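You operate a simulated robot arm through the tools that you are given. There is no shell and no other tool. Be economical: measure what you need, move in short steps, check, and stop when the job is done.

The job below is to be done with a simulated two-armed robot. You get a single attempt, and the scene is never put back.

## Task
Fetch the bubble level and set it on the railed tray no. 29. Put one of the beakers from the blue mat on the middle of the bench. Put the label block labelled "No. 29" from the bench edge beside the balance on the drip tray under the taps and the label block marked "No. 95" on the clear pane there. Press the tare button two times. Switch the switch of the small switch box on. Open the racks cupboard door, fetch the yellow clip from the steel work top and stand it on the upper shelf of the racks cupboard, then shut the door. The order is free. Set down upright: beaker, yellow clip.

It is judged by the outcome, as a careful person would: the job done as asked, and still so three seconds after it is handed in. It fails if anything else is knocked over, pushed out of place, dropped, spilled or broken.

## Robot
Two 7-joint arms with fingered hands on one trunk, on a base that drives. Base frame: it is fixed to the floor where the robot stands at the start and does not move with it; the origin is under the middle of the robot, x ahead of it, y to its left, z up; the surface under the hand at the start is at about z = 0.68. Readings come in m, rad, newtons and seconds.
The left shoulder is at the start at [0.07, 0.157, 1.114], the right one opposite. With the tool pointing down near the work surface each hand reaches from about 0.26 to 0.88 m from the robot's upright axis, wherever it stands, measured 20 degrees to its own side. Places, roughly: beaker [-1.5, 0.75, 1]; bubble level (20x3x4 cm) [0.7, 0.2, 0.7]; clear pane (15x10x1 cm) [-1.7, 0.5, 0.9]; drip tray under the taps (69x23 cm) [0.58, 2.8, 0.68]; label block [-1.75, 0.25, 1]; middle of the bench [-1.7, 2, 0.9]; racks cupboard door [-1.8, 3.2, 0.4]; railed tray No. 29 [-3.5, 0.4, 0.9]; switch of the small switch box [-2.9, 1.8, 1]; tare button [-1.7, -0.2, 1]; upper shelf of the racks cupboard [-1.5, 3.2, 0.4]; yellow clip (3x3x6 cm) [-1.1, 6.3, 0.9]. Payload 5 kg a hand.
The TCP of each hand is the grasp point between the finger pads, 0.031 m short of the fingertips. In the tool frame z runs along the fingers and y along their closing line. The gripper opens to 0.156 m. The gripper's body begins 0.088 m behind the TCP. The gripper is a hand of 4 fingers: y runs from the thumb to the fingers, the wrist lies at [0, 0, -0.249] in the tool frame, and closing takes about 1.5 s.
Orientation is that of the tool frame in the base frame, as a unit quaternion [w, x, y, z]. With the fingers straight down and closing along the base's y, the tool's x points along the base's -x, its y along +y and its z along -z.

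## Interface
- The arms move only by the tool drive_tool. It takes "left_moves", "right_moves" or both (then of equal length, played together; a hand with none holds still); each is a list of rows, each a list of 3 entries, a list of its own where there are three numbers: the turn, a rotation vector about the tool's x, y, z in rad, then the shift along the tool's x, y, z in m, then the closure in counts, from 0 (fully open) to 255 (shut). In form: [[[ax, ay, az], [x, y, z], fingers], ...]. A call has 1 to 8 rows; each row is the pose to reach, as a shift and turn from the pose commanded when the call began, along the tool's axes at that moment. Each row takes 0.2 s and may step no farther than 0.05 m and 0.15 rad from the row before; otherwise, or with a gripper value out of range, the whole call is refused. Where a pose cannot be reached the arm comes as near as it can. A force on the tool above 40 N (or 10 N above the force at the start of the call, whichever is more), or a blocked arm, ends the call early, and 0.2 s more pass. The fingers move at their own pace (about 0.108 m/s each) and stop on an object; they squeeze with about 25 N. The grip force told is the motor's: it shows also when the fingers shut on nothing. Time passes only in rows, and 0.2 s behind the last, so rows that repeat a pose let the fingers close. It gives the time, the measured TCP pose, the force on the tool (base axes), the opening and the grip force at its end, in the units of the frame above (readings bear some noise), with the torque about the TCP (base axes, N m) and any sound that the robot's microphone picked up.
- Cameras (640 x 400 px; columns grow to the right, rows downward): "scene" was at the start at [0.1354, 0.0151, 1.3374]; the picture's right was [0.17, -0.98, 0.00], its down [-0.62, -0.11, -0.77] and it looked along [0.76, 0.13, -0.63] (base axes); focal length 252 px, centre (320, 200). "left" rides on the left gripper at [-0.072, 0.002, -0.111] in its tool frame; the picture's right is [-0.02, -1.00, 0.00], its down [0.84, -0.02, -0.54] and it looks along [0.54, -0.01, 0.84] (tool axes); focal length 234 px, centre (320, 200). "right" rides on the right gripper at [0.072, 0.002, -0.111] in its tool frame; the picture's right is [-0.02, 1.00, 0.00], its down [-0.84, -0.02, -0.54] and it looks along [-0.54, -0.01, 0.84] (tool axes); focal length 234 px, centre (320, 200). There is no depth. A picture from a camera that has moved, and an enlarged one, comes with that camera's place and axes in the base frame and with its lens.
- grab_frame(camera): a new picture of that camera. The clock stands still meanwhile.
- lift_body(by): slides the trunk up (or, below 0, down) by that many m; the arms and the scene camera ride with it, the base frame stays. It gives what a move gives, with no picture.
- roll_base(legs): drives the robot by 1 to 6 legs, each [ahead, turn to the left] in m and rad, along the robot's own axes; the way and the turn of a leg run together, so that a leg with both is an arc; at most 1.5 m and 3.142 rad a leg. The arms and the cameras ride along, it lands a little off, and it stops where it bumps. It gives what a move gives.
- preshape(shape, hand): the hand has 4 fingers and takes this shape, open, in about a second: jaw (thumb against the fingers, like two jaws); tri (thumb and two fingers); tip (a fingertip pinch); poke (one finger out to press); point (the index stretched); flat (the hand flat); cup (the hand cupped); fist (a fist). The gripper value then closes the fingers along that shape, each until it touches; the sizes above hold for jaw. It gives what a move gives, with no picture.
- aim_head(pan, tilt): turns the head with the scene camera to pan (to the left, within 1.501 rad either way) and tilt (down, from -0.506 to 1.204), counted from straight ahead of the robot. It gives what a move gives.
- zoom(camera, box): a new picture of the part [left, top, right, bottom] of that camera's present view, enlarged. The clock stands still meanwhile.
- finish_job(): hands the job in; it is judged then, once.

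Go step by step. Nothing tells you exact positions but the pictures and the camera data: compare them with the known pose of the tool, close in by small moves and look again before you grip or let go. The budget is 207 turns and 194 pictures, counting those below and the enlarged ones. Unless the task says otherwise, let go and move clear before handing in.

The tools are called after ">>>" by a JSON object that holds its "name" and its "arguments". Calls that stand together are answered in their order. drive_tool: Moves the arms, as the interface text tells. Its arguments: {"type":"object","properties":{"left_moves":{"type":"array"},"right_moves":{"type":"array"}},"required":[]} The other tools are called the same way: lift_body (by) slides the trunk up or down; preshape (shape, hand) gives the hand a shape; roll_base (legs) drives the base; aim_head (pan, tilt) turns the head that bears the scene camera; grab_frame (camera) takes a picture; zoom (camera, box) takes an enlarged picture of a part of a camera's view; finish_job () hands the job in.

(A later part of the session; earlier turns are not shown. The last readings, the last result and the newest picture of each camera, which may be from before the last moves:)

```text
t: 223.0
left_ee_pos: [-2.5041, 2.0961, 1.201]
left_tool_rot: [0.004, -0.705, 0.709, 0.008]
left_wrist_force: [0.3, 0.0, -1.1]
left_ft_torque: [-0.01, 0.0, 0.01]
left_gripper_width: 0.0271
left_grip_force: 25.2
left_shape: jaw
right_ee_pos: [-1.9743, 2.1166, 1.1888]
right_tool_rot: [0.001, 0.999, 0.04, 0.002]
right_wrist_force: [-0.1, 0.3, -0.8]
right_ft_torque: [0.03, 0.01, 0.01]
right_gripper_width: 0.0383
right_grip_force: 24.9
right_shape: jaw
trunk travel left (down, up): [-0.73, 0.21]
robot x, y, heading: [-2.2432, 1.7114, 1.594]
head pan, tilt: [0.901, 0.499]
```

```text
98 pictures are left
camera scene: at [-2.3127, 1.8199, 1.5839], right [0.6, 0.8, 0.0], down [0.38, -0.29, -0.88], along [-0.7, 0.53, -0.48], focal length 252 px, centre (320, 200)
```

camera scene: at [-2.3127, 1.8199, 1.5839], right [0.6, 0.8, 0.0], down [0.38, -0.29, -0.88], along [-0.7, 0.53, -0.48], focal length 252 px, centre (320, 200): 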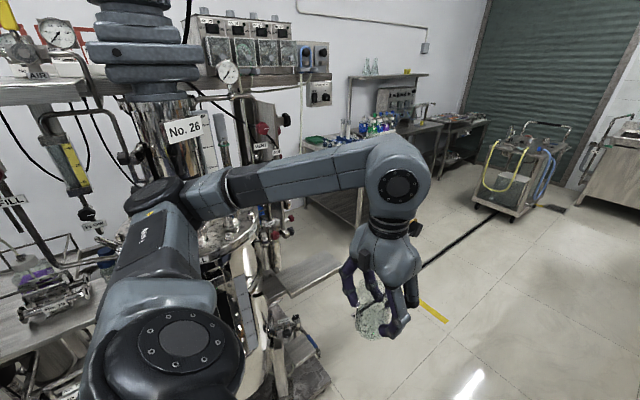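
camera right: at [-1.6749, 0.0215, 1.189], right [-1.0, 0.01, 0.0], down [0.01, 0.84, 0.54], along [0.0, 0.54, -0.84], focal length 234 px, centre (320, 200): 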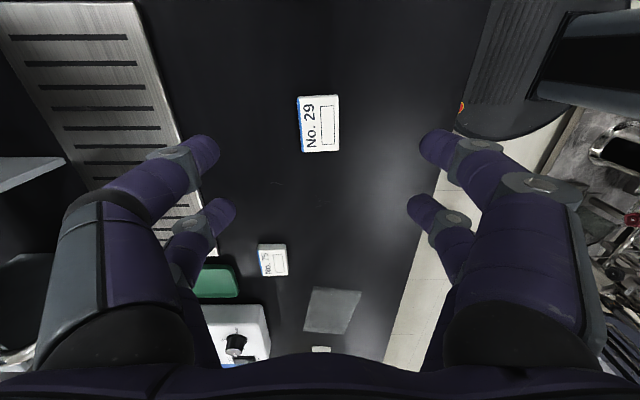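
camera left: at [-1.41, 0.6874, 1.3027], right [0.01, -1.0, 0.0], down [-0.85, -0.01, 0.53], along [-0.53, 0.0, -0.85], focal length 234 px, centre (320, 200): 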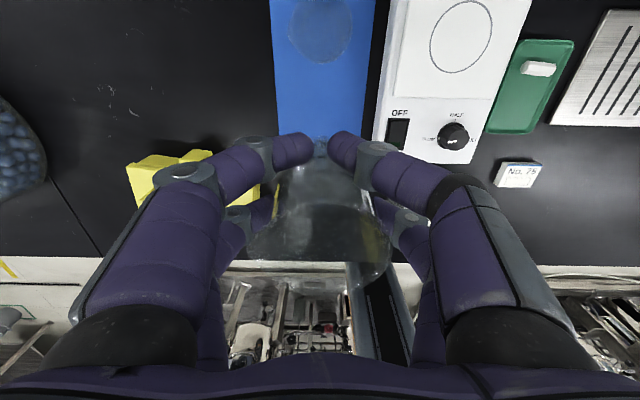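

>>> {"name": "zoom", "arguments": {"camera": "scene", "box": [320, 220, 460, 360]}}

>>> {"name": "roll_base", "arguments": {"legs": [[0, -1.59]]}}

>>> {"name": "aim_head", "arguments": {"pan": 0.15, "tilt": 0.8}}

>>> {"name": "grab_frame", "arguments": {"camera": "scene"}}

```text
2.86 times, centred on (390, 290) of scene
camera zoom: at [-2.3127, 1.8199, 1.5839], right [0.6, 0.8, 0.0], down [0.38, -0.29, -0.88], along [-0.7, 0.53, -0.48], focal length 721 px, centre (120, -57)
```

zoom: 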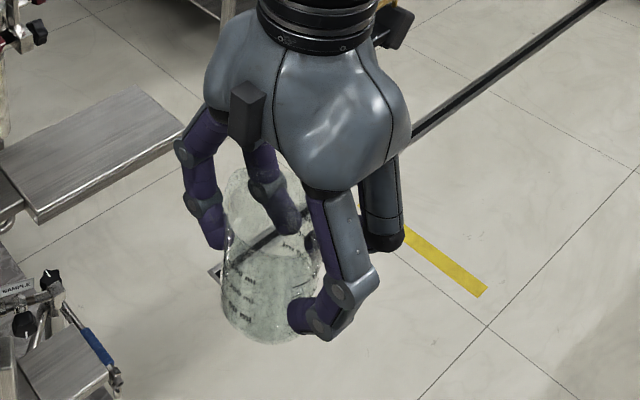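

```text
t: 227.1
left_ee_pos: [-1.8734, 1.9969, 1.2019]
left_tool_rot: [0.008, -0.021, 1.0, 0.003]
left_wrist_force: [-0.4, 0.4, -0.6]
left_ft_torque: [0.04, -0.01, 0.03]
left_gripper_width: 0.0268
left_grip_force: 24.8
left_shape: jaw
right_ee_pos: [-1.8261, 1.4692, 1.1882]
right_tool_rot: [0.003, 0.751, -0.66, 0.001]
right_wrist_force: [0.1, 0.0, -0.1]
right_ft_torque: [-0.01, -0.02, 0.01]
right_gripper_width: 0.0383
right_grip_force: 25.1
right_shape: jaw
trunk travel left (down, up): [-0.73, 0.21]
robot x, y, heading: [-2.2433, 1.7122, 0.07]
head pan, tilt: [0.901, 0.499]
```

```text
t: 228.2
left_ee_pos: [-1.8733, 1.9978, 1.2014]
left_tool_rot: [0.009, -0.021, 1.0, 0.002]
left_wrist_force: [0.0, -0.1, -1.4]
left_ft_torque: [0.01, -0.02, -0.01]
left_gripper_width: 0.0271
left_grip_force: 24.9
left_shape: jaw
right_ee_pos: [-1.8252, 1.4682, 1.1879]
right_tool_rot: [0.002, 0.752, -0.659, 0.0]
right_wrist_force: [-0.4, -0.3, -0.3]
right_ft_torque: [0.03, -0.04, 0.01]
right_gripper_width: 0.0381
right_grip_force: 25.2
right_shape: jaw
trunk travel left (down, up): [-0.73, 0.21]
robot x, y, heading: [-2.2413, 1.7181, 0.07]
head pan, tilt: [0.15, 0.799]
```

```text
96 pictures are left
camera scene: at [-2.1101, 1.7365, 1.558], right [0.22, -0.98, 0.0], down [-0.7, -0.16, -0.7], along [0.68, 0.15, -0.72], focal length 252 px, centre (320, 200)
```

scene: 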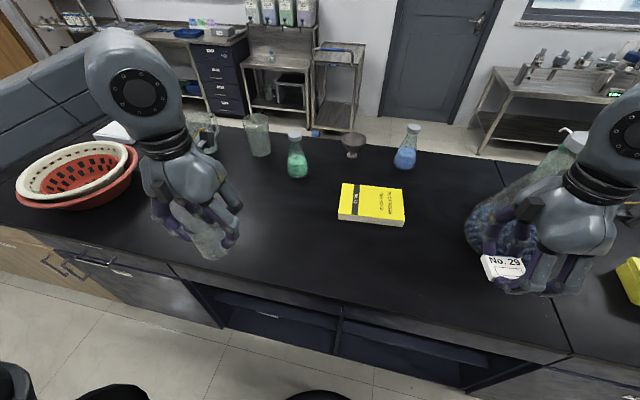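

The spot at [-1.68, 2.0] is free. I move the beaker over it and lower.

>>> {"name": "drive_tool", "arguments": {"left_moves": [[[0, 0, 0], [-0.048, 0, 0], 255], [[0, 0, 0], [-0.096, -0.003, 0], 255], [[0, 0, 0], [-0.144, -0.006, 0], 255], [[0, 0, 0], [-0.185, -0.008, 0.02], 255], [[0, 0, 0], [-0.19, -0.008, 0.06], 255], [[0, 0, 0], [-0.19, -0.008, 0.11], 255], [[0, 0, 0], [-0.19, -0.008, 0.16], 255], [[0, 0, 0], [-0.19, -0.008, 0.205], 255]]}}

>>> {"name": "zoom", "arguments": {"camera": "scene", "box": [160, 120, 360, 280]}}

```text
t: 230.0
left_ee_pos: [-1.6794, 1.9973, 0.9994]
left_tool_rot: [0.01, -0.021, 1.0, 0.002]
left_wrist_force: [-0.3, 0.9, -0.3]
left_ft_torque: [0.01, 0.0, 0.03]
left_gripper_width: 0.0251
left_grip_force: 24.8
left_shape: jaw
right_ee_pos: [-1.8256, 1.4693, 1.1877]
right_tool_rot: [0.003, 0.752, -0.659, 0.002]
right_wrist_force: [-1.0, 0.2, -0.8]
right_ft_torque: [-0.04, 0.0, -0.02]
right_gripper_width: 0.038
right_grip_force: 24.0
right_shape: jaw
trunk travel left (down, up): [-0.73, 0.21]
robot x, y, heading: [-2.2381, 1.714, 0.075]
head pan, tilt: [0.15, 0.799]
```

```text
2.50 times, centred on (260, 200) of scene
camera zoom: at [-2.1101, 1.7371, 1.558], right [0.22, -0.98, 0.0], down [-0.7, -0.16, -0.7], along [0.68, 0.15, -0.72], focal length 631 px, centre (470, 200)
```

zoom: 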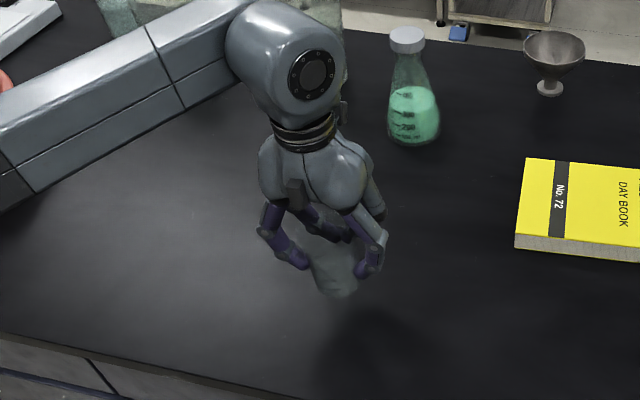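

>>> {"name": "drive_tool", "arguments": {"left_moves": [[[0, 0, 0], [0, 0, 0.015], 255], [[0, 0, 0], [0, 0, 0.025], 255], [[0, 0, 0], [0, 0, 0.032], 255]]}}

>>> {"name": "zoom", "arguments": {"camera": "scene", "box": [200, 160, 320, 260]}}

>>> {"name": "grab_frame", "arguments": {"camera": "left"}}

```text
t: 230.8
left_ee_pos: [-1.6791, 1.9995, 0.9681]
left_tool_rot: [0.009, -0.021, 1.0, 0.002]
left_wrist_force: [-0.2, -0.1, -1.1]
left_ft_torque: [-0.01, 0.01, 0.0]
left_gripper_width: 0.0249
left_grip_force: 25.2
left_shape: jaw
right_ee_pos: [-1.826, 1.4677, 1.1879]
right_tool_rot: [0.002, 0.752, -0.659, 0.0]
right_wrist_force: [0.7, -0.5, -0.7]
right_ft_torque: [0.0, 0.0, -0.04]
right_gripper_width: 0.0381
right_grip_force: 24.9
right_shape: jaw
trunk travel left (down, up): [-0.73, 0.21]
robot x, y, heading: [-2.2378, 1.7143, 0.072]
head pan, tilt: [0.15, 0.799]
```

```text
4.00 times, centred on (260, 210) of scene
camera zoom: at [-2.11, 1.736, 1.5579], right [0.22, -0.98, 0.0], down [-0.7, -0.16, -0.7], along [0.68, 0.15, -0.72], focal length 1009 px, centre (560, 160)
```

zoom: 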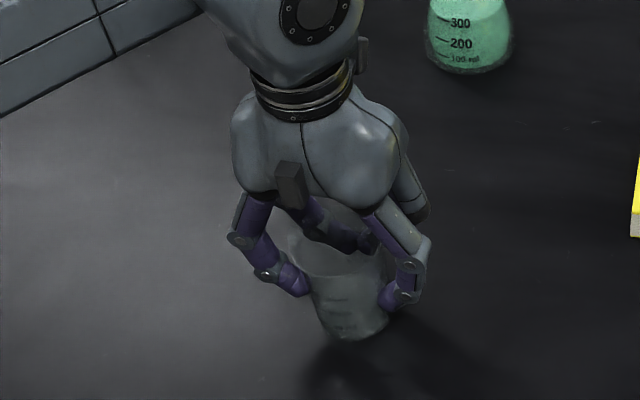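

```text
93 pictures are left
camera left: at [-1.6086, 2.0031, 1.0817], right [0.07, -1.0, 0.0], down [-0.85, -0.06, 0.53], along [-0.53, -0.03, -0.85], focal length 234 px, centre (320, 200)
```

left: 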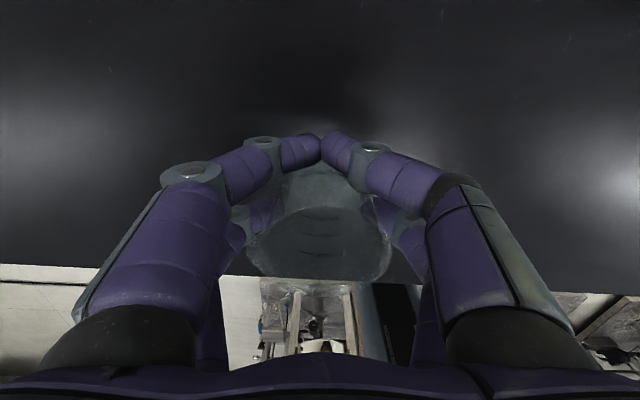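

>>> {"name": "drive_tool", "arguments": {"left_moves": [[[0, 0, 0], [0, 0, 0.004], 255], [[0, 0, 0], [0, 0, 0.007], 255]]}}

```text
t: 231.4
left_ee_pos: [-1.6789, 1.9995, 0.9605]
left_tool_rot: [0.01, -0.021, 1.0, 0.002]
left_wrist_force: [-0.4, 0.1, 0.8]
left_ft_torque: [0.04, 0.0, -0.04]
left_gripper_width: 0.0248
left_grip_force: 25.5
left_shape: jaw
right_ee_pos: [-1.8264, 1.4693, 1.1877]
right_tool_rot: [0.003, 0.752, -0.659, 0.002]
right_wrist_force: [0.3, 0.3, -0.6]
right_ft_torque: [-0.04, 0.0, -0.01]
right_gripper_width: 0.038
right_grip_force: 25.0
right_shape: jaw
trunk travel left (down, up): [-0.73, 0.21]
robot x, y, heading: [-2.2405, 1.717, 0.068]
head pan, tilt: [0.15, 0.799]
```

>>> {"name": "drive_tool", "arguments": {"left_moves": [[[0, 0, 0], [0, 0, 0.002], 255], [[0, 0, 0], [0, 0, 0.003], 255]]}}

>>> {"name": "zoom", "arguments": {"camera": "scene", "box": [220, 190, 300, 250]}}

```text
t: 232.0
left_ee_pos: [-1.6786, 1.9978, 0.9603]
left_tool_rot: [0.011, -0.023, 1.0, 0.003]
left_wrist_force: [2.3, 1.8, 14.1]
left_ft_torque: [-0.02, 0.41, -0.05]
left_gripper_width: 0.0251
left_grip_force: 25.2
left_shape: jaw
right_ee_pos: [-1.8264, 1.4687, 1.1891]
right_tool_rot: [0.003, 0.752, -0.659, 0.001]
right_wrist_force: [-0.5, 0.5, -0.7]
right_ft_torque: [0.0, 0.01, -0.04]
right_gripper_width: 0.038
right_grip_force: 24.5
right_shape: jaw
trunk travel left (down, up): [-0.73, 0.21]
robot x, y, heading: [-2.2408, 1.7151, 0.071]
head pan, tilt: [0.15, 0.799]
```

```text
6.67 times, centred on (260, 220) of scene
camera zoom: at [-2.1113, 1.7357, 1.5583], right [0.22, -0.98, 0.0], down [-0.7, -0.16, -0.7], along [0.68, 0.15, -0.72], focal length 1682 px, centre (720, 67)
```

zoom: 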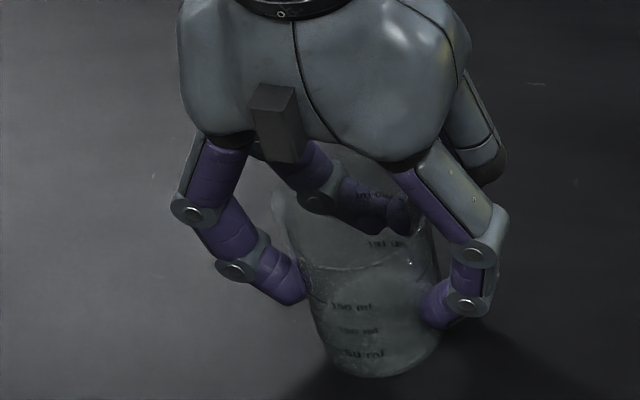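

The beaker rests on the bench. I open slowly, then rise.

>>> {"name": "drive_tool", "arguments": {"left_moves": [[[0, 0, 0], [0, 0, -0.002], 215], [[0, 0, 0], [0, 0, -0.002], 180], [[0, 0, 0], [0, 0, -0.002], 140], [[0, 0, 0], [0, 0, -0.002], 100], [[0, 0, 0], [0, 0, -0.002], 80]]}}

>>> {"name": "grab_frame", "arguments": {"camera": "left"}}

```text
t: 233.2
left_ee_pos: [-1.6783, 1.9981, 0.9603]
left_tool_rot: [0.009, -0.021, 1.0, 0.002]
left_wrist_force: [-0.6, 0.3, 0.6]
left_ft_torque: [-0.01, 0.02, 0.0]
left_gripper_width: 0.1065
left_grip_force: 0.1
left_shape: jaw
right_ee_pos: [-1.8253, 1.4699, 1.1878]
right_tool_rot: [0.002, 0.752, -0.659, 0.0]
right_wrist_force: [-0.3, -0.1, -0.1]
right_ft_torque: [0.0, 0.01, 0.0]
right_gripper_width: 0.0381
right_grip_force: 25.1
right_shape: jaw
trunk travel left (down, up): [-0.73, 0.21]
robot x, y, heading: [-2.2391, 1.7129, 0.07]
head pan, tilt: [0.15, 0.799]
```

```text
91 pictures are left
camera left: at [-1.6087, 2.0027, 1.0736], right [0.07, -1.0, 0.0], down [-0.85, -0.06, 0.53], along [-0.53, -0.03, -0.85], focal length 234 px, centre (320, 200)
```

left: 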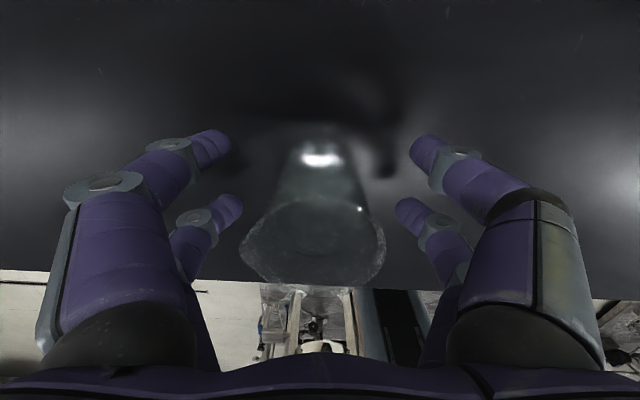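

The beaker stands free between open fingers. I rise straight up and retract.

>>> {"name": "drive_tool", "arguments": {"left_moves": [[[0, 0, 0], [0, 0, -0.05], 80], [[0, 0, 0], [0, 0, -0.1], 80], [[0, 0, 0], [0, 0, -0.15], 80], [[0, 0, 0], [0, 0, -0.2], 80], [[0, 0, 0], [0, 0, -0.24], 150], [[0, 0, 0], [0.04, 0, -0.24], 255], [[0, 0, 0], [0.085, 0, -0.24], 255], [[0, 0, 0], [0.13, 0, -0.24], 255]]}}

>>> {"name": "zoom", "arguments": {"camera": "scene", "box": [180, 120, 340, 260]}}

```text
t: 235.0
left_ee_pos: [-1.8146, 1.9894, 1.1984]
left_tool_rot: [0.01, -0.021, 1.0, 0.002]
left_wrist_force: [-0.4, -0.5, 0.0]
left_ft_torque: [0.03, -0.03, 0.01]
left_gripper_width: 0.0
left_grip_force: 24.4
left_shape: jaw
right_ee_pos: [-1.8272, 1.4697, 1.189]
right_tool_rot: [0.002, 0.752, -0.66, 0.001]
right_wrist_force: [-0.5, 0.0, -0.3]
right_ft_torque: [-0.01, -0.06, -0.01]
right_gripper_width: 0.0379
right_grip_force: 25.0
right_shape: jaw
trunk travel left (down, up): [-0.73, 0.21]
robot x, y, heading: [-2.245, 1.7175, 0.066]
head pan, tilt: [0.15, 0.799]
```

```text
2.86 times, centred on (260, 190) of scene
camera zoom: at [-2.1122, 1.7361, 1.5581], right [0.22, -0.98, 0.0], down [-0.7, -0.16, -0.7], along [0.68, 0.15, -0.72], focal length 721 px, centre (491, 229)
```

zoom: 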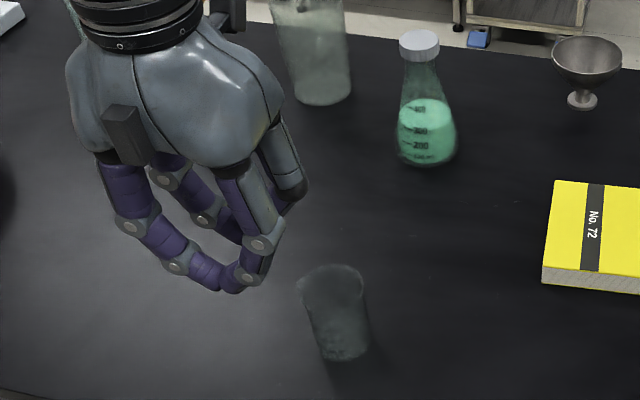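

The beaker stands upright mid-bench. Next the small switch box near [-2.9, 1.8, 1.0]: I drive a bit north and turn to face the rack.

>>> {"name": "roll_base", "arguments": {"legs": [[0, 1.5], [0.28, 0], [0, 1.571]]}}

>>> {"name": "aim_head", "arguments": {"pan": 0.25, "tilt": 0.6}}

>>> {"name": "grab_frame", "arguments": {"camera": "scene"}}

```text
t: 244.5
left_ee_pos: [-2.6765, 1.7319, 1.1981]
left_tool_rot: [0.002, 1.0, 0.006, -0.009]
left_wrist_force: [-0.2, -0.2, -1.0]
left_ft_torque: [0.01, -0.04, 0.02]
left_gripper_width: 0.0
left_grip_force: 25.3
left_shape: jaw
right_ee_pos: [-2.649, 2.2525, 1.188]
right_tool_rot: [0.0, 0.67, 0.742, 0.002]
right_wrist_force: [-0.4, -0.7, -0.5]
right_ft_torque: [-0.03, 0.0, -0.04]
right_gripper_width: 0.0378
right_grip_force: 25.5
right_shape: jaw
trunk travel left (down, up): [-0.73, 0.21]
robot x, y, heading: [-2.2433, 1.993, -3.099]
head pan, tilt: [0.15, 0.799]
```

```text
t: 245.2
left_ee_pos: [-2.6759, 1.7315, 1.1983]
left_tool_rot: [0.002, 1.0, 0.006, -0.01]
left_wrist_force: [-0.1, 0.1, -0.2]
left_ft_torque: [-0.01, -0.01, 0.04]
left_gripper_width: 0.0001
left_grip_force: 25.1
left_shape: jaw
right_ee_pos: [-2.6482, 2.2507, 1.1876]
right_tool_rot: [-0.001, 0.671, 0.742, 0.003]
right_wrist_force: [1.2, 0.3, -1.5]
right_ft_torque: [-0.02, 0.03, 0.01]
right_gripper_width: 0.0378
right_grip_force: 25.2
right_shape: jaw
trunk travel left (down, up): [-0.73, 0.21]
robot x, y, heading: [-2.2432, 1.997, -3.102]
head pan, tilt: [0.25, 0.6]
```

```text
89 pictures are left
camera scene: at [-2.3759, 1.9663, 1.5748], right [-0.29, 0.96, 0.0], down [0.54, 0.16, -0.82], along [-0.79, -0.24, -0.57], focal length 252 px, centre (320, 200)
```

scene: 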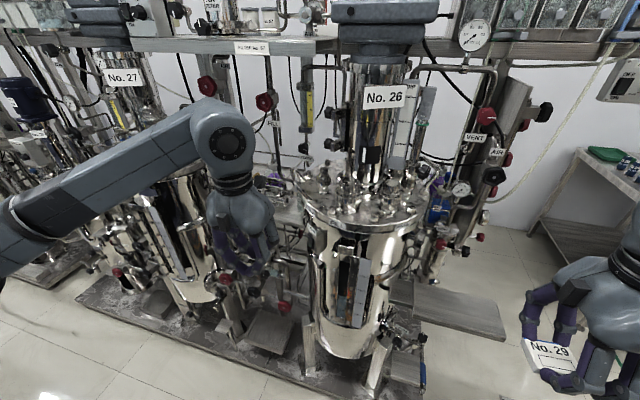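

>>> {"name": "zoom", "arguments": {"camera": "scene", "box": [260, 140, 480, 320]}}

>>> {"name": "zoom", "arguments": {"camera": "scene", "box": [520, 0, 640, 140]}}

```text
2.22 times, centred on (370, 230) of scene
camera zoom: at [-2.3759, 1.9663, 1.5748], right [-0.29, 0.96, 0.0], down [0.54, 0.16, -0.82], along [-0.79, -0.24, -0.57], focal length 561 px, centre (209, 133)
```

zoom: 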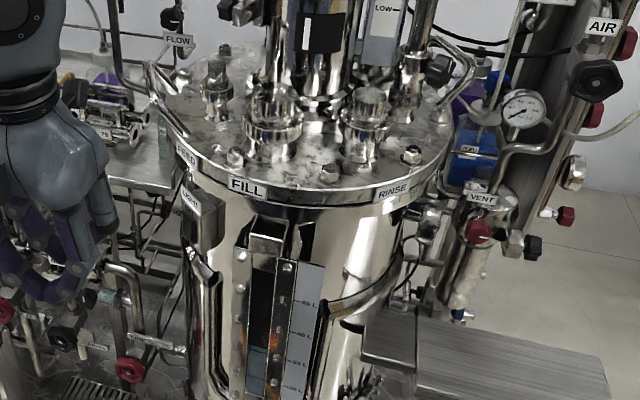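

```text
2.86 times, centred on (580, 70) of scene
camera zoom: at [-2.3759, 1.9663, 1.5748], right [-0.29, 0.96, 0.0], down [0.54, 0.16, -0.82], along [-0.79, -0.24, -0.57], focal length 721 px, centre (-423, 571)
```

zoom: 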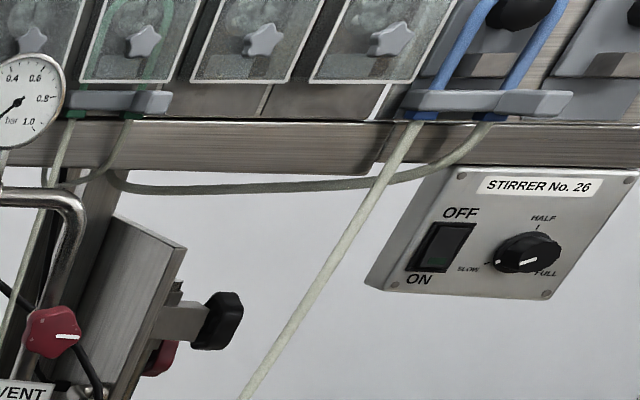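

The small switch box looks like the grey "LIGHT" box on the left flank of vessel No. 26, near [-2.9, 1.79, 1.05]. I zoom in on it.

>>> {"name": "zoom", "arguments": {"camera": "scene", "box": [310, 195, 350, 245]}}

>>> {"name": "grab_frame", "arguments": {"camera": "left"}}

```text
8.00 times, centred on (330, 220) of scene
camera zoom: at [-2.3759, 1.9663, 1.5748], right [-0.29, 0.96, 0.0], down [0.54, 0.16, -0.82], along [-0.79, -0.24, -0.57], focal length 2018 px, centre (240, 40)
```

zoom: 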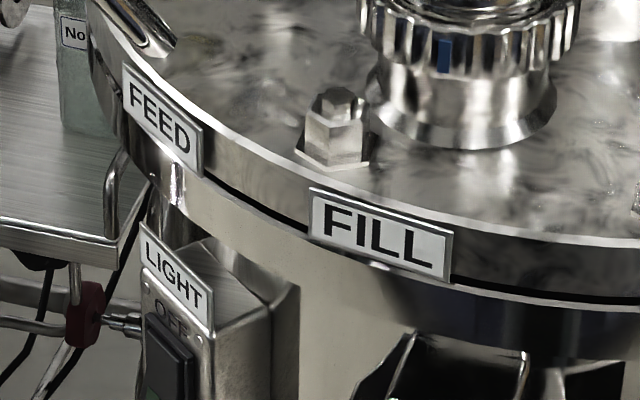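

```text
85 pictures are left
camera left: at [-2.7465, 1.7295, 1.3121], right [-0.04, 1.0, 0.0], down [0.85, 0.03, 0.53], along [0.53, 0.02, -0.85], focal length 234 px, centre (320, 200)
```

left: 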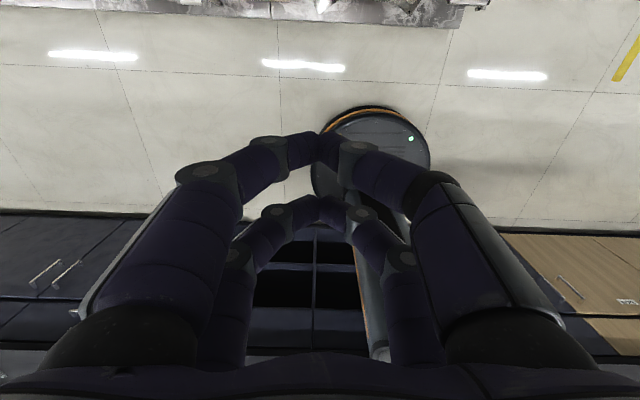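

The rocker box faces southeast (toward +x, -y), so I reposition to about [-2.3, 1.4] facing it.

>>> {"name": "roll_base", "arguments": {"legs": [[0, 1.53], [0.6, 0], [0, -2.1]]}}

>>> {"name": "aim_head", "arguments": {"pan": 0.0, "tilt": 0.6}}

>>> {"name": "grab_frame", "arguments": {"camera": "scene"}}

```text
t: 257.5
left_ee_pos: [-2.7426, 1.3832, 1.1985]
left_tool_rot: [-0.001, 0.963, -0.268, -0.009]
left_wrist_force: [0.0, 0.6, 1.0]
left_ft_torque: [0.0, -0.01, -0.02]
left_gripper_width: 0.0
left_grip_force: 25.4
left_shape: jaw
right_ee_pos: [-2.4458, 1.8095, 1.1892]
right_tool_rot: [0.0, 0.848, 0.53, 0.003]
right_wrist_force: [-0.4, 0.0, -0.5]
right_ft_torque: [-0.02, -0.02, -0.02]
right_gripper_width: 0.0375
right_grip_force: 25.1
right_shape: jaw
trunk travel left (down, up): [-0.73, 0.21]
robot x, y, heading: [-2.236, 1.3766, 2.624]
head pan, tilt: [0.25, 0.6]
```

```text
t: 258.2
left_ee_pos: [-2.7443, 1.3827, 1.1975]
left_tool_rot: [-0.001, 0.963, -0.268, -0.008]
left_wrist_force: [-0.8, -0.4, 0.4]
left_ft_torque: [0.0, 0.02, 0.01]
left_gripper_width: 0.0
left_grip_force: 25.0
left_shape: jaw
right_ee_pos: [-2.4463, 1.8103, 1.188]
right_tool_rot: [0.0, 0.848, 0.53, 0.002]
right_wrist_force: [-0.1, -0.4, -0.7]
right_ft_torque: [0.01, 0.0, -0.03]
right_gripper_width: 0.0376
right_grip_force: 24.9
right_shape: jaw
trunk travel left (down, up): [-0.73, 0.21]
robot x, y, heading: [-2.2345, 1.3763, 2.627]
head pan, tilt: [0.0, 0.6]
```

```text
84 pictures are left
camera scene: at [-2.3556, 1.4451, 1.5748], right [0.49, 0.87, 0.0], down [0.49, -0.28, -0.82], along [-0.72, 0.4, -0.57], focal length 252 px, centre (320, 200)
```

scene: 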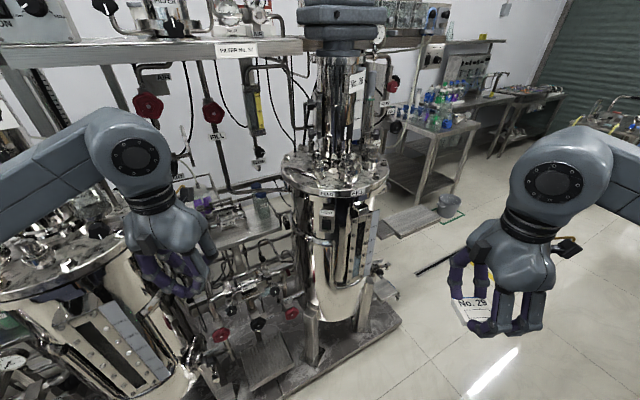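

>>> {"name": "zoom", "arguments": {"camera": "scene", "box": [290, 180, 370, 250]}}

```text
5.71 times, centred on (330, 215) of scene
camera zoom: at [-2.3556, 1.4451, 1.5748], right [0.49, 0.87, 0.0], down [0.49, -0.28, -0.82], along [-0.72, 0.4, -0.57], focal length 1442 px, centre (263, 114)
```

zoom: 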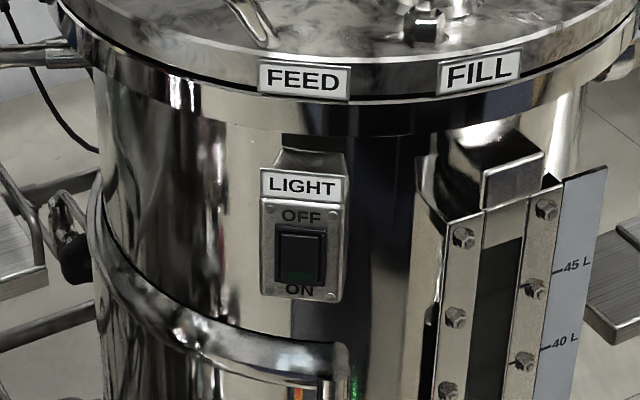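

The rocker (OFF top, ON bottom) is at ≈[-2.908, 1.776, 1.029], facing about -37°. I pitch the left hand to point forward and 30° down, so its upper fingertip pair leads.

>>> {"name": "drive_tool", "arguments": {"left_moves": [[[0, -0.134, 0], [0, 0, 0], 255], [[0, -0.268, 0], [0, 0, 0], 255], [[0, -0.402, 0], [0, 0, 0], 255], [[0, -0.535, 0], [0, 0, 0], 255], [[0, -0.67, 0], [0, 0, 0], 255], [[0, -0.803, 0], [0, 0, 0], 255], [[0, -0.937, 0], [0, 0, 0], 255], [[0, -1.07, 0], [0, 0, 0], 255]]}}

>>> {"name": "grab_frame", "arguments": {"camera": "scene"}}

```text
t: 260.0
left_ee_pos: [-2.847, 1.3957, 1.2217]
left_tool_rot: [-0.115, 0.85, -0.222, -0.464]
left_wrist_force: [0.6, 3.7, 0.8]
left_ft_torque: [-0.15, 0.0, 0.21]
left_gripper_width: 0.0
left_grip_force: 24.6
left_shape: jaw
left hand out of reach, approached as far as the arm can: row 5, 6, 7, 8
right_ee_pos: [-2.4467, 1.8086, 1.1883]
right_tool_rot: [0.001, 0.848, 0.53, 0.004]
right_wrist_force: [0.6, 0.3, -0.7]
right_ft_torque: [0.0, 0.02, -0.01]
right_gripper_width: 0.0373
right_grip_force: 25.8
right_shape: jaw
trunk travel left (down, up): [-0.73, 0.21]
robot x, y, heading: [-2.2366, 1.376, 2.633]
head pan, tilt: [0.0, 0.6]
```

```text
82 pictures are left
camera scene: at [-2.3574, 1.4436, 1.5746], right [0.49, 0.87, 0.0], down [0.49, -0.28, -0.82], along [-0.72, 0.41, -0.57], focal length 252 px, centre (320, 200)
```

scene: 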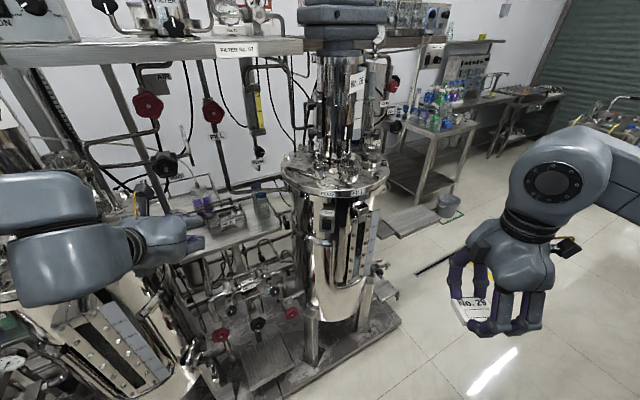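

>>> {"name": "drive_tool", "arguments": {"left_moves": [[[0, 0, 0], [0.021, -0.036, 0.011], 255], [[0, 0, 0], [0.043, -0.073, 0.022], 255], [[0, 0, 0], [0.064, -0.11, 0.034], 255], [[0, 0, 0], [0.085, -0.147, 0.045], 255], [[0, 0, 0], [0.1065, -0.183, 0.0565], 255]]}}

>>> {"name": "zoom", "arguments": {"camera": "scene", "box": [160, 140, 400, 300]}}

```text
t: 261.2
left_ee_pos: [-2.7502, 1.5556, 1.1007]
left_tool_rot: [-0.12, 0.849, -0.221, -0.464]
left_wrist_force: [1.1, -1.1, -2.7]
left_ft_torque: [0.15, 0.27, -0.05]
left_gripper_width: 0.0
left_grip_force: 25.2
left_shape: jaw
left hand out of reach, approached as far as the arm can: row 1, 2, 3
right_ee_pos: [-2.4477, 1.8085, 1.1887]
right_tool_rot: [0.0, 0.848, 0.53, 0.004]
right_wrist_force: [0.1, -0.4, -0.6]
right_ft_torque: [0.03, -0.02, -0.03]
right_gripper_width: 0.0373
right_grip_force: 25.1
right_shape: jaw
trunk travel left (down, up): [-0.73, 0.21]
robot x, y, heading: [-2.2364, 1.3773, 2.629]
head pan, tilt: [0.0, 0.6]
```

```text
2.50 times, centred on (280, 220) of scene
camera zoom: at [-2.3592, 1.4426, 1.5742], right [0.49, 0.87, 0.0], down [0.49, -0.28, -0.82], along [-0.72, 0.41, -0.57], focal length 631 px, centre (420, 150)
```

zoom: 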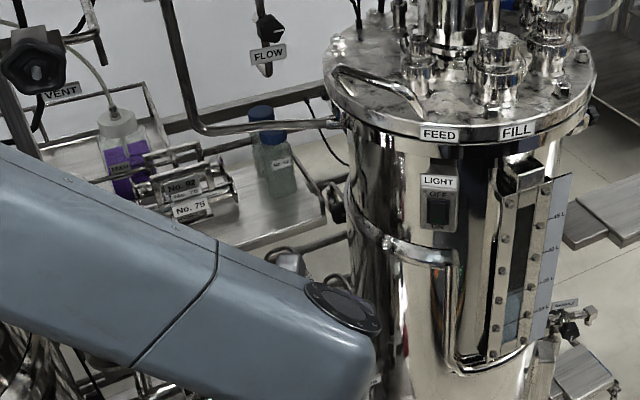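

>>> {"name": "drive_tool", "arguments": {"left_moves": [[[0, 0, 0], [-0.0026, -0.0235, 0.035], 255], [[0, 0, 0], [-0.0053, -0.047, 0.071], 255], [[0, 0, 0], [-0.0079, -0.0706, 0.106], 255], [[0, 0, 0], [-0.0106, -0.0941, 0.142], 255], [[0, 0, 0], [-0.0132, -0.1176, 0.177], 255]]}}

>>> {"name": "zoom", "arguments": {"camera": "scene", "box": [240, 160, 400, 270]}}

>>> {"name": "grab_frame", "arguments": {"camera": "left"}}

```text
t: 262.4
left_ee_pos: [-2.8478, 1.6456, 1.0752]
left_tool_rot: [-0.119, 0.85, -0.221, -0.463]
left_wrist_force: [0.0, 0.1, 0.7]
left_ft_torque: [0.0, -0.04, -0.02]
left_gripper_width: 0.0
left_grip_force: 25.1
left_shape: jaw
left hand out of reach, approached as far as the arm can: row 2, 3, 4, 5
right_ee_pos: [-2.4462, 1.8106, 1.1879]
right_tool_rot: [0.001, 0.848, 0.53, 0.003]
right_wrist_force: [0.3, -0.9, 0.5]
right_ft_torque: [0.02, -0.02, 0.01]
right_gripper_width: 0.0372
right_grip_force: 25.2
right_shape: jaw
trunk travel left (down, up): [-0.73, 0.21]
robot x, y, heading: [-2.2338, 1.3761, 2.632]
head pan, tilt: [0.0, 0.6]
```

```text
3.64 times, centred on (320, 215) of scene
camera zoom: at [-2.3572, 1.4446, 1.5747], right [0.49, 0.87, 0.0], down [0.49, -0.28, -0.82], along [-0.72, 0.4, -0.57], focal length 918 px, centre (320, 146)
```

zoom: 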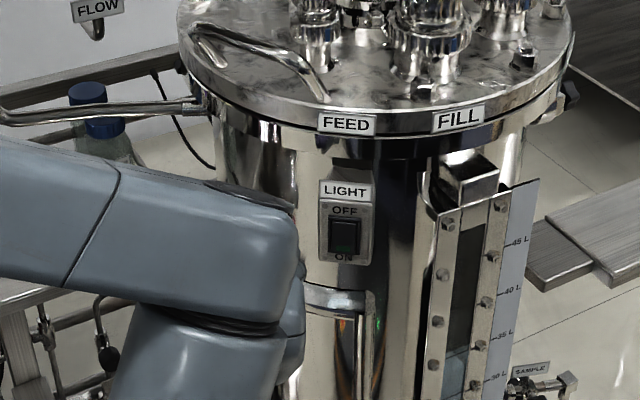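

```text
79 pictures are left
camera left: at [-2.801, 1.6179, 1.1973], right [0.48, 0.88, 0.02], down [0.81, -0.43, -0.41], along [-0.35, 0.21, -0.91], focal length 234 px, centre (320, 200)
```

left: 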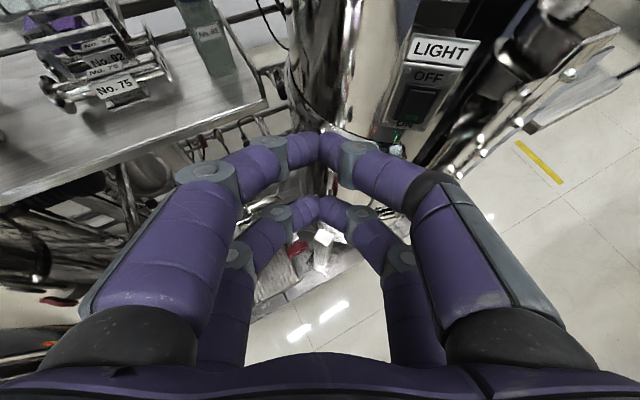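

The left arm is limited here; turning the base 0.3 rad to the right puts the box more to its left side. I retract the hand a bit first, then turn.

>>> {"name": "drive_tool", "arguments": {"left_moves": [[[0, 0, 0], [0, 0, -0.045], 255], [[0, 0, 0], [0, 0, -0.09], 255], [[0, 0, 0], [0, 0, -0.13], 255]]}}

>>> {"name": "roll_base", "arguments": {"legs": [[0, -0.32]]}}

>>> {"name": "grab_frame", "arguments": {"camera": "left"}}

```text
t: 263.2
left_ee_pos: [-2.7508, 1.5886, 1.1472]
left_tool_rot: [-0.119, 0.849, -0.221, -0.465]
left_wrist_force: [-0.3, -0.3, -0.8]
left_ft_torque: [0.03, 0.0, 0.01]
left_gripper_width: 0.0
left_grip_force: 25.5
left_shape: jaw
right_ee_pos: [-2.4437, 1.8104, 1.1888]
right_tool_rot: [0.001, 0.848, 0.53, 0.002]
right_wrist_force: [0.3, -0.2, -1.3]
right_ft_torque: [0.06, 0.0, -0.01]
right_gripper_width: 0.0373
right_grip_force: 25.0
right_shape: jaw
trunk travel left (down, up): [-0.73, 0.21]
robot x, y, heading: [-2.2342, 1.3791, 2.629]
head pan, tilt: [0.0, 0.6]
```

```text
t: 264.7
left_ee_pos: [-2.6586, 1.743, 1.1461]
left_tool_rot: [-0.193, 0.803, -0.355, -0.439]
left_wrist_force: [0.2, 0.1, 0.2]
left_ft_torque: [-0.01, -0.03, -0.03]
left_gripper_width: 0.0
left_grip_force: 25.1
left_shape: jaw
right_ee_pos: [-2.2981, 1.8553, 1.189]
right_tool_rot: [0.0, 0.922, 0.387, 0.003]
right_wrist_force: [0.0, -1.1, -0.6]
right_ft_torque: [-0.02, 0.01, 0.01]
right_gripper_width: 0.0374
right_grip_force: 25.9
right_shape: jaw
trunk travel left (down, up): [-0.73, 0.21]
robot x, y, heading: [-2.235, 1.375, 2.303]
head pan, tilt: [0.0, 0.6]
```

```text
78 pictures are left
camera left: at [-2.6227, 1.7014, 1.2689], right [0.73, 0.68, 0.02], down [0.63, -0.66, -0.41], along [-0.27, 0.31, -0.91], focal length 234 px, centre (320, 200)
```

left: 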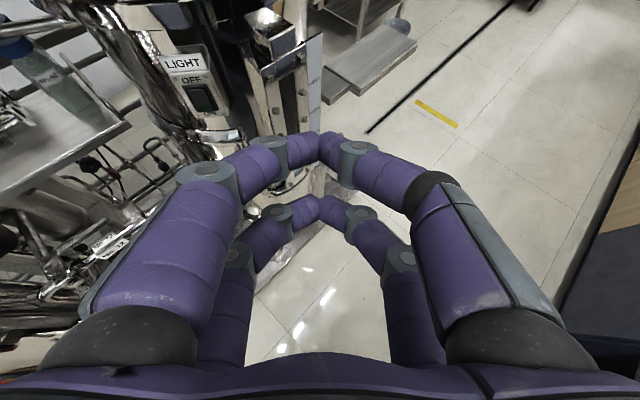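

>>> {"name": "drive_tool", "arguments": {"left_moves": [[[-0.078, 0, -0.05], [0.01, 0.029, 0.034], 255], [[-0.156, 0, -0.1], [0.02, 0.059, 0.067], 255], [[-0.156, 0, -0.1], [0.03, 0.088, 0.101], 255], [[-0.156, 0, -0.1], [0.039, 0.118, 0.135], 255], [[-0.156, 0, -0.1], [0.0493, 0.147, 0.168], 255]]}}

>>> {"name": "grab_frame", "arguments": {"camera": "left"}}

>>> {"name": "aim_head", "arguments": {"pan": 0.3, "tilt": 0.6}}

>>> {"name": "zoom", "arguments": {"camera": "scene", "box": [240, 160, 400, 270]}}

```text
t: 265.9
left_ee_pos: [-2.8462, 1.7274, 1.0145]
left_tool_rot: [-0.15, 0.832, -0.279, -0.454]
left_wrist_force: [-1.1, 0.7, -0.6]
left_ft_torque: [0.01, 0.01, 0.0]
left_gripper_width: 0.0
left_grip_force: 24.6
left_shape: jaw
right_ee_pos: [-2.2988, 1.8546, 1.1878]
right_tool_rot: [0.001, 0.922, 0.387, 0.004]
right_wrist_force: [-0.4, 0.1, -0.7]
right_ft_torque: [0.0, -0.02, 0.0]
right_gripper_width: 0.0376
right_grip_force: 24.8
right_shape: jaw
trunk travel left (down, up): [-0.73, 0.21]
robot x, y, heading: [-2.237, 1.3786, 2.307]
head pan, tilt: [0.0, 0.6]
```

```text
77 pictures are left
camera left: at [-2.8036, 1.6931, 1.1367], right [0.59, 0.81, 0.02], down [0.74, -0.53, -0.41], along [-0.32, 0.25, -0.91], focal length 234 px, centre (320, 200)
```

left: 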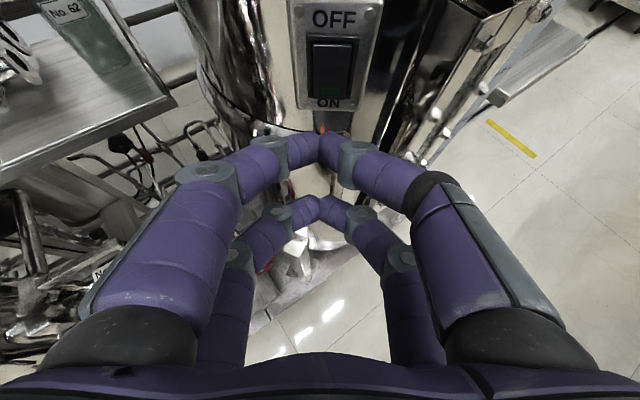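

```text
t: 266.7
left_ee_pos: [-2.8425, 1.7278, 1.0165]
left_tool_rot: [-0.151, 0.832, -0.279, -0.455]
left_wrist_force: [0.2, 0.1, -0.2]
left_ft_torque: [0.02, -0.01, 0.02]
left_gripper_width: 0.0
left_grip_force: 24.9
left_shape: jaw
right_ee_pos: [-2.2964, 1.8539, 1.1875]
right_tool_rot: [0.0, 0.922, 0.386, 0.002]
right_wrist_force: [-0.1, 0.4, -0.4]
right_ft_torque: [0.01, 0.01, -0.03]
right_gripper_width: 0.0374
right_grip_force: 24.8
right_shape: jaw
trunk travel left (down, up): [-0.73, 0.21]
robot x, y, heading: [-2.237, 1.3773, 2.308]
head pan, tilt: [0.3, 0.6]
```

```text
3.64 times, centred on (320, 215) of scene
camera zoom: at [-2.3437, 1.4597, 1.5749], right [0.51, 0.86, 0.0], down [0.49, -0.29, -0.83], along [-0.71, 0.42, -0.56], focal length 918 px, centre (320, 146)
```

zoom: 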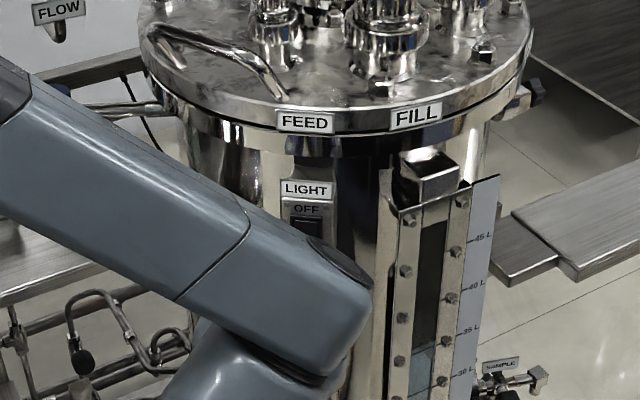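

The wrist camera shows the rocker squarely; the leading tip is about 4 cm from its ON half (z ≈ 1.023). I push forward in fine steps.

>>> {"name": "drive_tool", "arguments": {"left_moves": [[[0, 0, 0], [-0.012, 0, 0.012], 255], [[0, 0, 0], [-0.0223, 0, 0.0272], 255], [[0, 0, 0], [-0.026, 0, 0.0331], 255], [[0, 0, 0], [-0.0282, 0, 0.0365], 255]]}}

>>> {"name": "grab_frame", "arguments": {"camera": "left"}}

```text
t: 267.7
left_ee_pos: [-2.8717, 1.7486, 1.014]
left_tool_rot: [-0.148, 0.836, -0.282, -0.448]
left_wrist_force: [7.5, -5.4, -6.0]
left_ft_torque: [0.0, -0.1, -0.06]
left_gripper_width: 0.0002
left_grip_force: 25.2
left_shape: jaw
right_ee_pos: [-2.2962, 1.8526, 1.1896]
right_tool_rot: [0.002, 0.922, 0.387, 0.002]
right_wrist_force: [-0.2, 0.5, -1.2]
right_ft_torque: [-0.01, -0.07, 0.0]
right_gripper_width: 0.0373
right_grip_force: 24.7
right_shape: jaw
trunk travel left (down, up): [-0.73, 0.21]
robot x, y, heading: [-2.2353, 1.3768, 2.306]
head pan, tilt: [0.3, 0.6]
heard: click
stopped in row 4 (left hand): the force on the tool passed its limit at 42 N (the readings are from after the stop); the commanded pose is now the measured one
```

```text
75 pictures are left
camera left: at [-2.8312, 1.7165, 1.1361], right [0.59, 0.81, 0.02], down [0.74, -0.54, -0.4], along [-0.31, 0.25, -0.92], focal length 234 px, centre (320, 200)
```

left: 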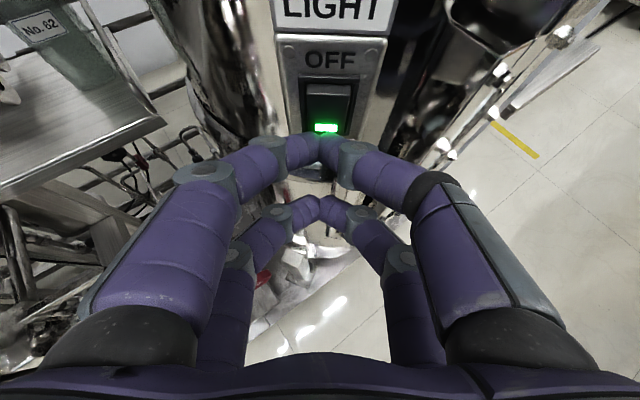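

Click, and the rocker's green lamp is lit: switch on. I back off and restore the left hand to vertical.

>>> {"name": "drive_tool", "arguments": {"left_moves": [[[0, 0, 0], [0, 0, -0.04], 255], [[0, 0, 0], [0, 0, -0.085], 255], [[0, 0, 0], [0, 0.02, -0.125], 255], [[0, 0, 0], [0, 0.05, -0.16], 255]]}}

>>> {"name": "zoom", "arguments": {"camera": "left", "box": [220, 0, 460, 150]}}

>>> {"name": "drive_tool", "arguments": {"left_moves": [[[0, 0.14, 0], [0, 0, 0], 255], [[0, 0.28, 0], [0, 0, 0], 255], [[0, 0.42, 0], [0, 0, 0], 255], [[0, 0.56, 0], [0, 0, 0], 255], [[0, 0.7, 0], [0, 0, 0], 255], [[0, 0.84, 0], [0, 0, 0], 255], [[0, 0.98, 0], [0, 0, 0], 255]]}}

```text
t: 268.7
left_ee_pos: [-2.8002, 1.6261, 1.1027]
left_tool_rot: [-0.15, 0.835, -0.279, -0.45]
left_wrist_force: [0.7, -0.6, 0.2]
left_ft_torque: [0.02, 0.0, -0.06]
left_gripper_width: 0.0001
left_grip_force: 25.1
left_shape: jaw
right_ee_pos: [-2.2965, 1.8501, 1.1902]
right_tool_rot: [-0.001, 0.922, 0.387, 0.003]
right_wrist_force: [0.5, 0.3, -0.7]
right_ft_torque: [0.04, 0.02, 0.0]
right_gripper_width: 0.0373
right_grip_force: 25.1
right_shape: jaw
trunk travel left (down, up): [-0.73, 0.21]
robot x, y, heading: [-2.2359, 1.3782, 2.302]
head pan, tilt: [0.3, 0.6]
```

```text
2.67 times, centred on (340, 75) of left
camera zoom: at [-2.7592, 1.593, 1.2264], right [0.59, 0.81, 0.02], down [0.74, -0.54, -0.4], along [-0.31, 0.25, -0.92], focal length 624 px, centre (267, 533)
```

zoom: 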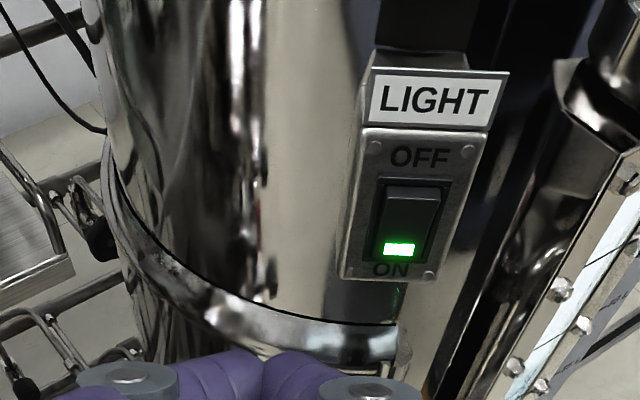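

```text
t: 270.3
left_ee_pos: [-2.8006, 1.6323, 1.1026]
left_tool_rot: [0.0, 0.948, -0.318, -0.003]
left_wrist_force: [0.2, 0.4, -0.6]
left_ft_torque: [-0.03, 0.01, -0.02]
left_gripper_width: 0.0
left_grip_force: 25.2
left_shape: jaw
right_ee_pos: [-2.2984, 1.856, 1.1878]
right_tool_rot: [0.002, 0.922, 0.386, 0.002]
right_wrist_force: [-0.6, -0.2, -1.1]
right_ft_torque: [0.04, 0.0, -0.02]
right_gripper_width: 0.0375
right_grip_force: 24.7
right_shape: jaw
trunk travel left (down, up): [-0.73, 0.21]
robot x, y, heading: [-2.2379, 1.3742, 2.305]
head pan, tilt: [0.3, 0.6]
```

>>> {"name": "drive_tool", "arguments": {"left_moves": [[[0, 0, 0], [0.045, 0, -0.015], 255], [[0, 0, 0], [0.09, 0, -0.03], 255], [[0, 0, 0], [0.135, 0, -0.045], 255], [[0, 0, 0], [0.18, 0, -0.06], 255], [[0, 0, 0], [0.21, 0, -0.08], 255]]}}

>>> {"name": "roll_base", "arguments": {"legs": [[0, -0.734], [1.2, 0]]}}

>>> {"name": "aim_head", "arguments": {"pan": 0.0, "tilt": 0.4}}

>>> {"name": "grab_frame", "arguments": {"camera": "scene"}}

>>> {"name": "aim_head", "arguments": {"pan": -1.0, "tilt": 0.7}}

>>> {"name": "grab_frame", "arguments": {"camera": "scene"}}

```text
t: 271.5
left_ee_pos: [-2.632, 1.5034, 1.1799]
left_tool_rot: [0.0, 0.949, -0.317, -0.004]
left_wrist_force: [0.0, -0.8, -0.9]
left_ft_torque: [0.01, -0.04, -0.02]
left_gripper_width: 0.0001
left_grip_force: 25.0
left_shape: jaw
right_ee_pos: [-2.2966, 1.8523, 1.1876]
right_tool_rot: [0.0, 0.922, 0.387, 0.002]
right_wrist_force: [1.1, 0.6, -1.0]
right_ft_torque: [0.02, 0.0, -0.01]
right_gripper_width: 0.0376
right_grip_force: 25.0
right_shape: jaw
trunk travel left (down, up): [-0.73, 0.21]
robot x, y, heading: [-2.2317, 1.3735, 2.31]
head pan, tilt: [0.3, 0.6]
```

```text
t: 279.5
left_ee_pos: [-2.4445, 2.9364, 1.1805]
left_tool_rot: [-0.001, 0.771, -0.637, -0.004]
left_wrist_force: [-0.2, 0.2, 0.5]
left_ft_torque: [0.02, -0.03, 0.03]
left_gripper_width: 0.0001
left_grip_force: 25.5
left_shape: jaw
right_ee_pos: [-1.9599, 2.9722, 1.1872]
right_tool_rot: [0.001, 1.0, 0.031, 0.002]
right_wrist_force: [-0.3, 0.2, -0.2]
right_ft_torque: [0.01, 0.0, -0.01]
right_gripper_width: 0.0374
right_grip_force: 25.2
right_shape: jaw
trunk travel left (down, up): [-0.73, 0.21]
robot x, y, heading: [-2.2335, 2.5748, 1.569]
head pan, tilt: [0.3, 0.6]
```

```text
t: 280.3
left_ee_pos: [-2.4439, 2.9374, 1.1787]
left_tool_rot: [-0.001, 0.771, -0.637, -0.004]
left_wrist_force: [0.0, 0.5, 0.4]
left_ft_torque: [-0.02, -0.01, 0.0]
left_gripper_width: 0.0
left_grip_force: 24.7
left_shape: jaw
right_ee_pos: [-1.9594, 2.9725, 1.1867]
right_tool_rot: [0.001, 1.0, 0.03, 0.002]
right_wrist_force: [0.2, 0.5, -0.9]
right_ft_torque: [0.0, -0.02, -0.01]
right_gripper_width: 0.0375
right_grip_force: 24.6
right_shape: jaw
trunk travel left (down, up): [-0.73, 0.21]
robot x, y, heading: [-2.2348, 2.5742, 1.576]
head pan, tilt: [0.0, 0.4]
```

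```text
73 pictures are left
camera scene: at [-2.2335, 2.7195, 1.593], right [1.0, 0.0, 0.0], down [0.0, -0.39, -0.92], along [0.0, 0.92, -0.39], focal length 252 px, centre (320, 200)
```

scene: 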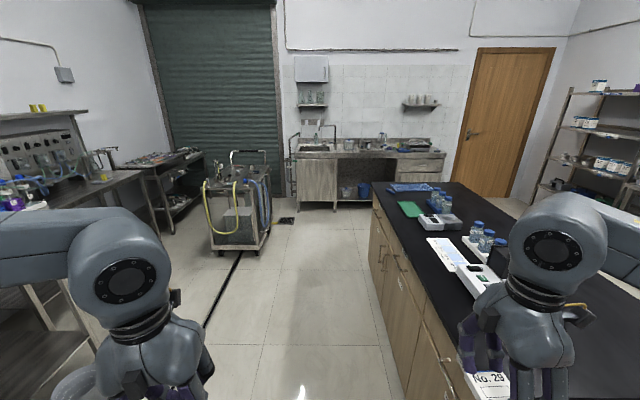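

```text
t: 281.6
left_ee_pos: [-2.4442, 2.9369, 1.1803]
left_tool_rot: [-0.001, 0.771, -0.637, -0.004]
left_wrist_force: [-0.2, 0.3, 0.0]
left_ft_torque: [-0.06, -0.01, -0.03]
left_gripper_width: 0.0
left_grip_force: 24.9
left_shape: jaw
right_ee_pos: [-1.9598, 2.9727, 1.1883]
right_tool_rot: [0.002, 1.0, 0.03, 0.002]
right_wrist_force: [-0.3, 0.0, -0.9]
right_ft_torque: [-0.02, -0.03, -0.04]
right_gripper_width: 0.0375
right_grip_force: 25.2
right_shape: jaw
trunk travel left (down, up): [-0.73, 0.21]
robot x, y, heading: [-2.2371, 2.5777, 1.575]
head pan, tilt: [-1.0, 0.7]
```

```text
72 pictures are left
camera scene: at [-2.1618, 2.6728, 1.5662], right [0.54, -0.84, 0.0], down [-0.54, -0.35, -0.77], along [0.64, 0.42, -0.64], focal length 252 px, centre (320, 200)
```

scene: 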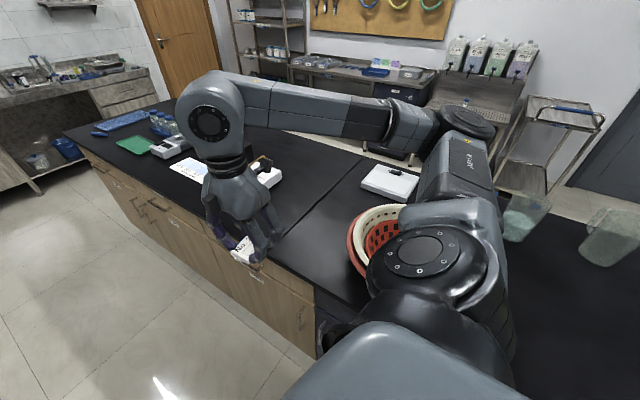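

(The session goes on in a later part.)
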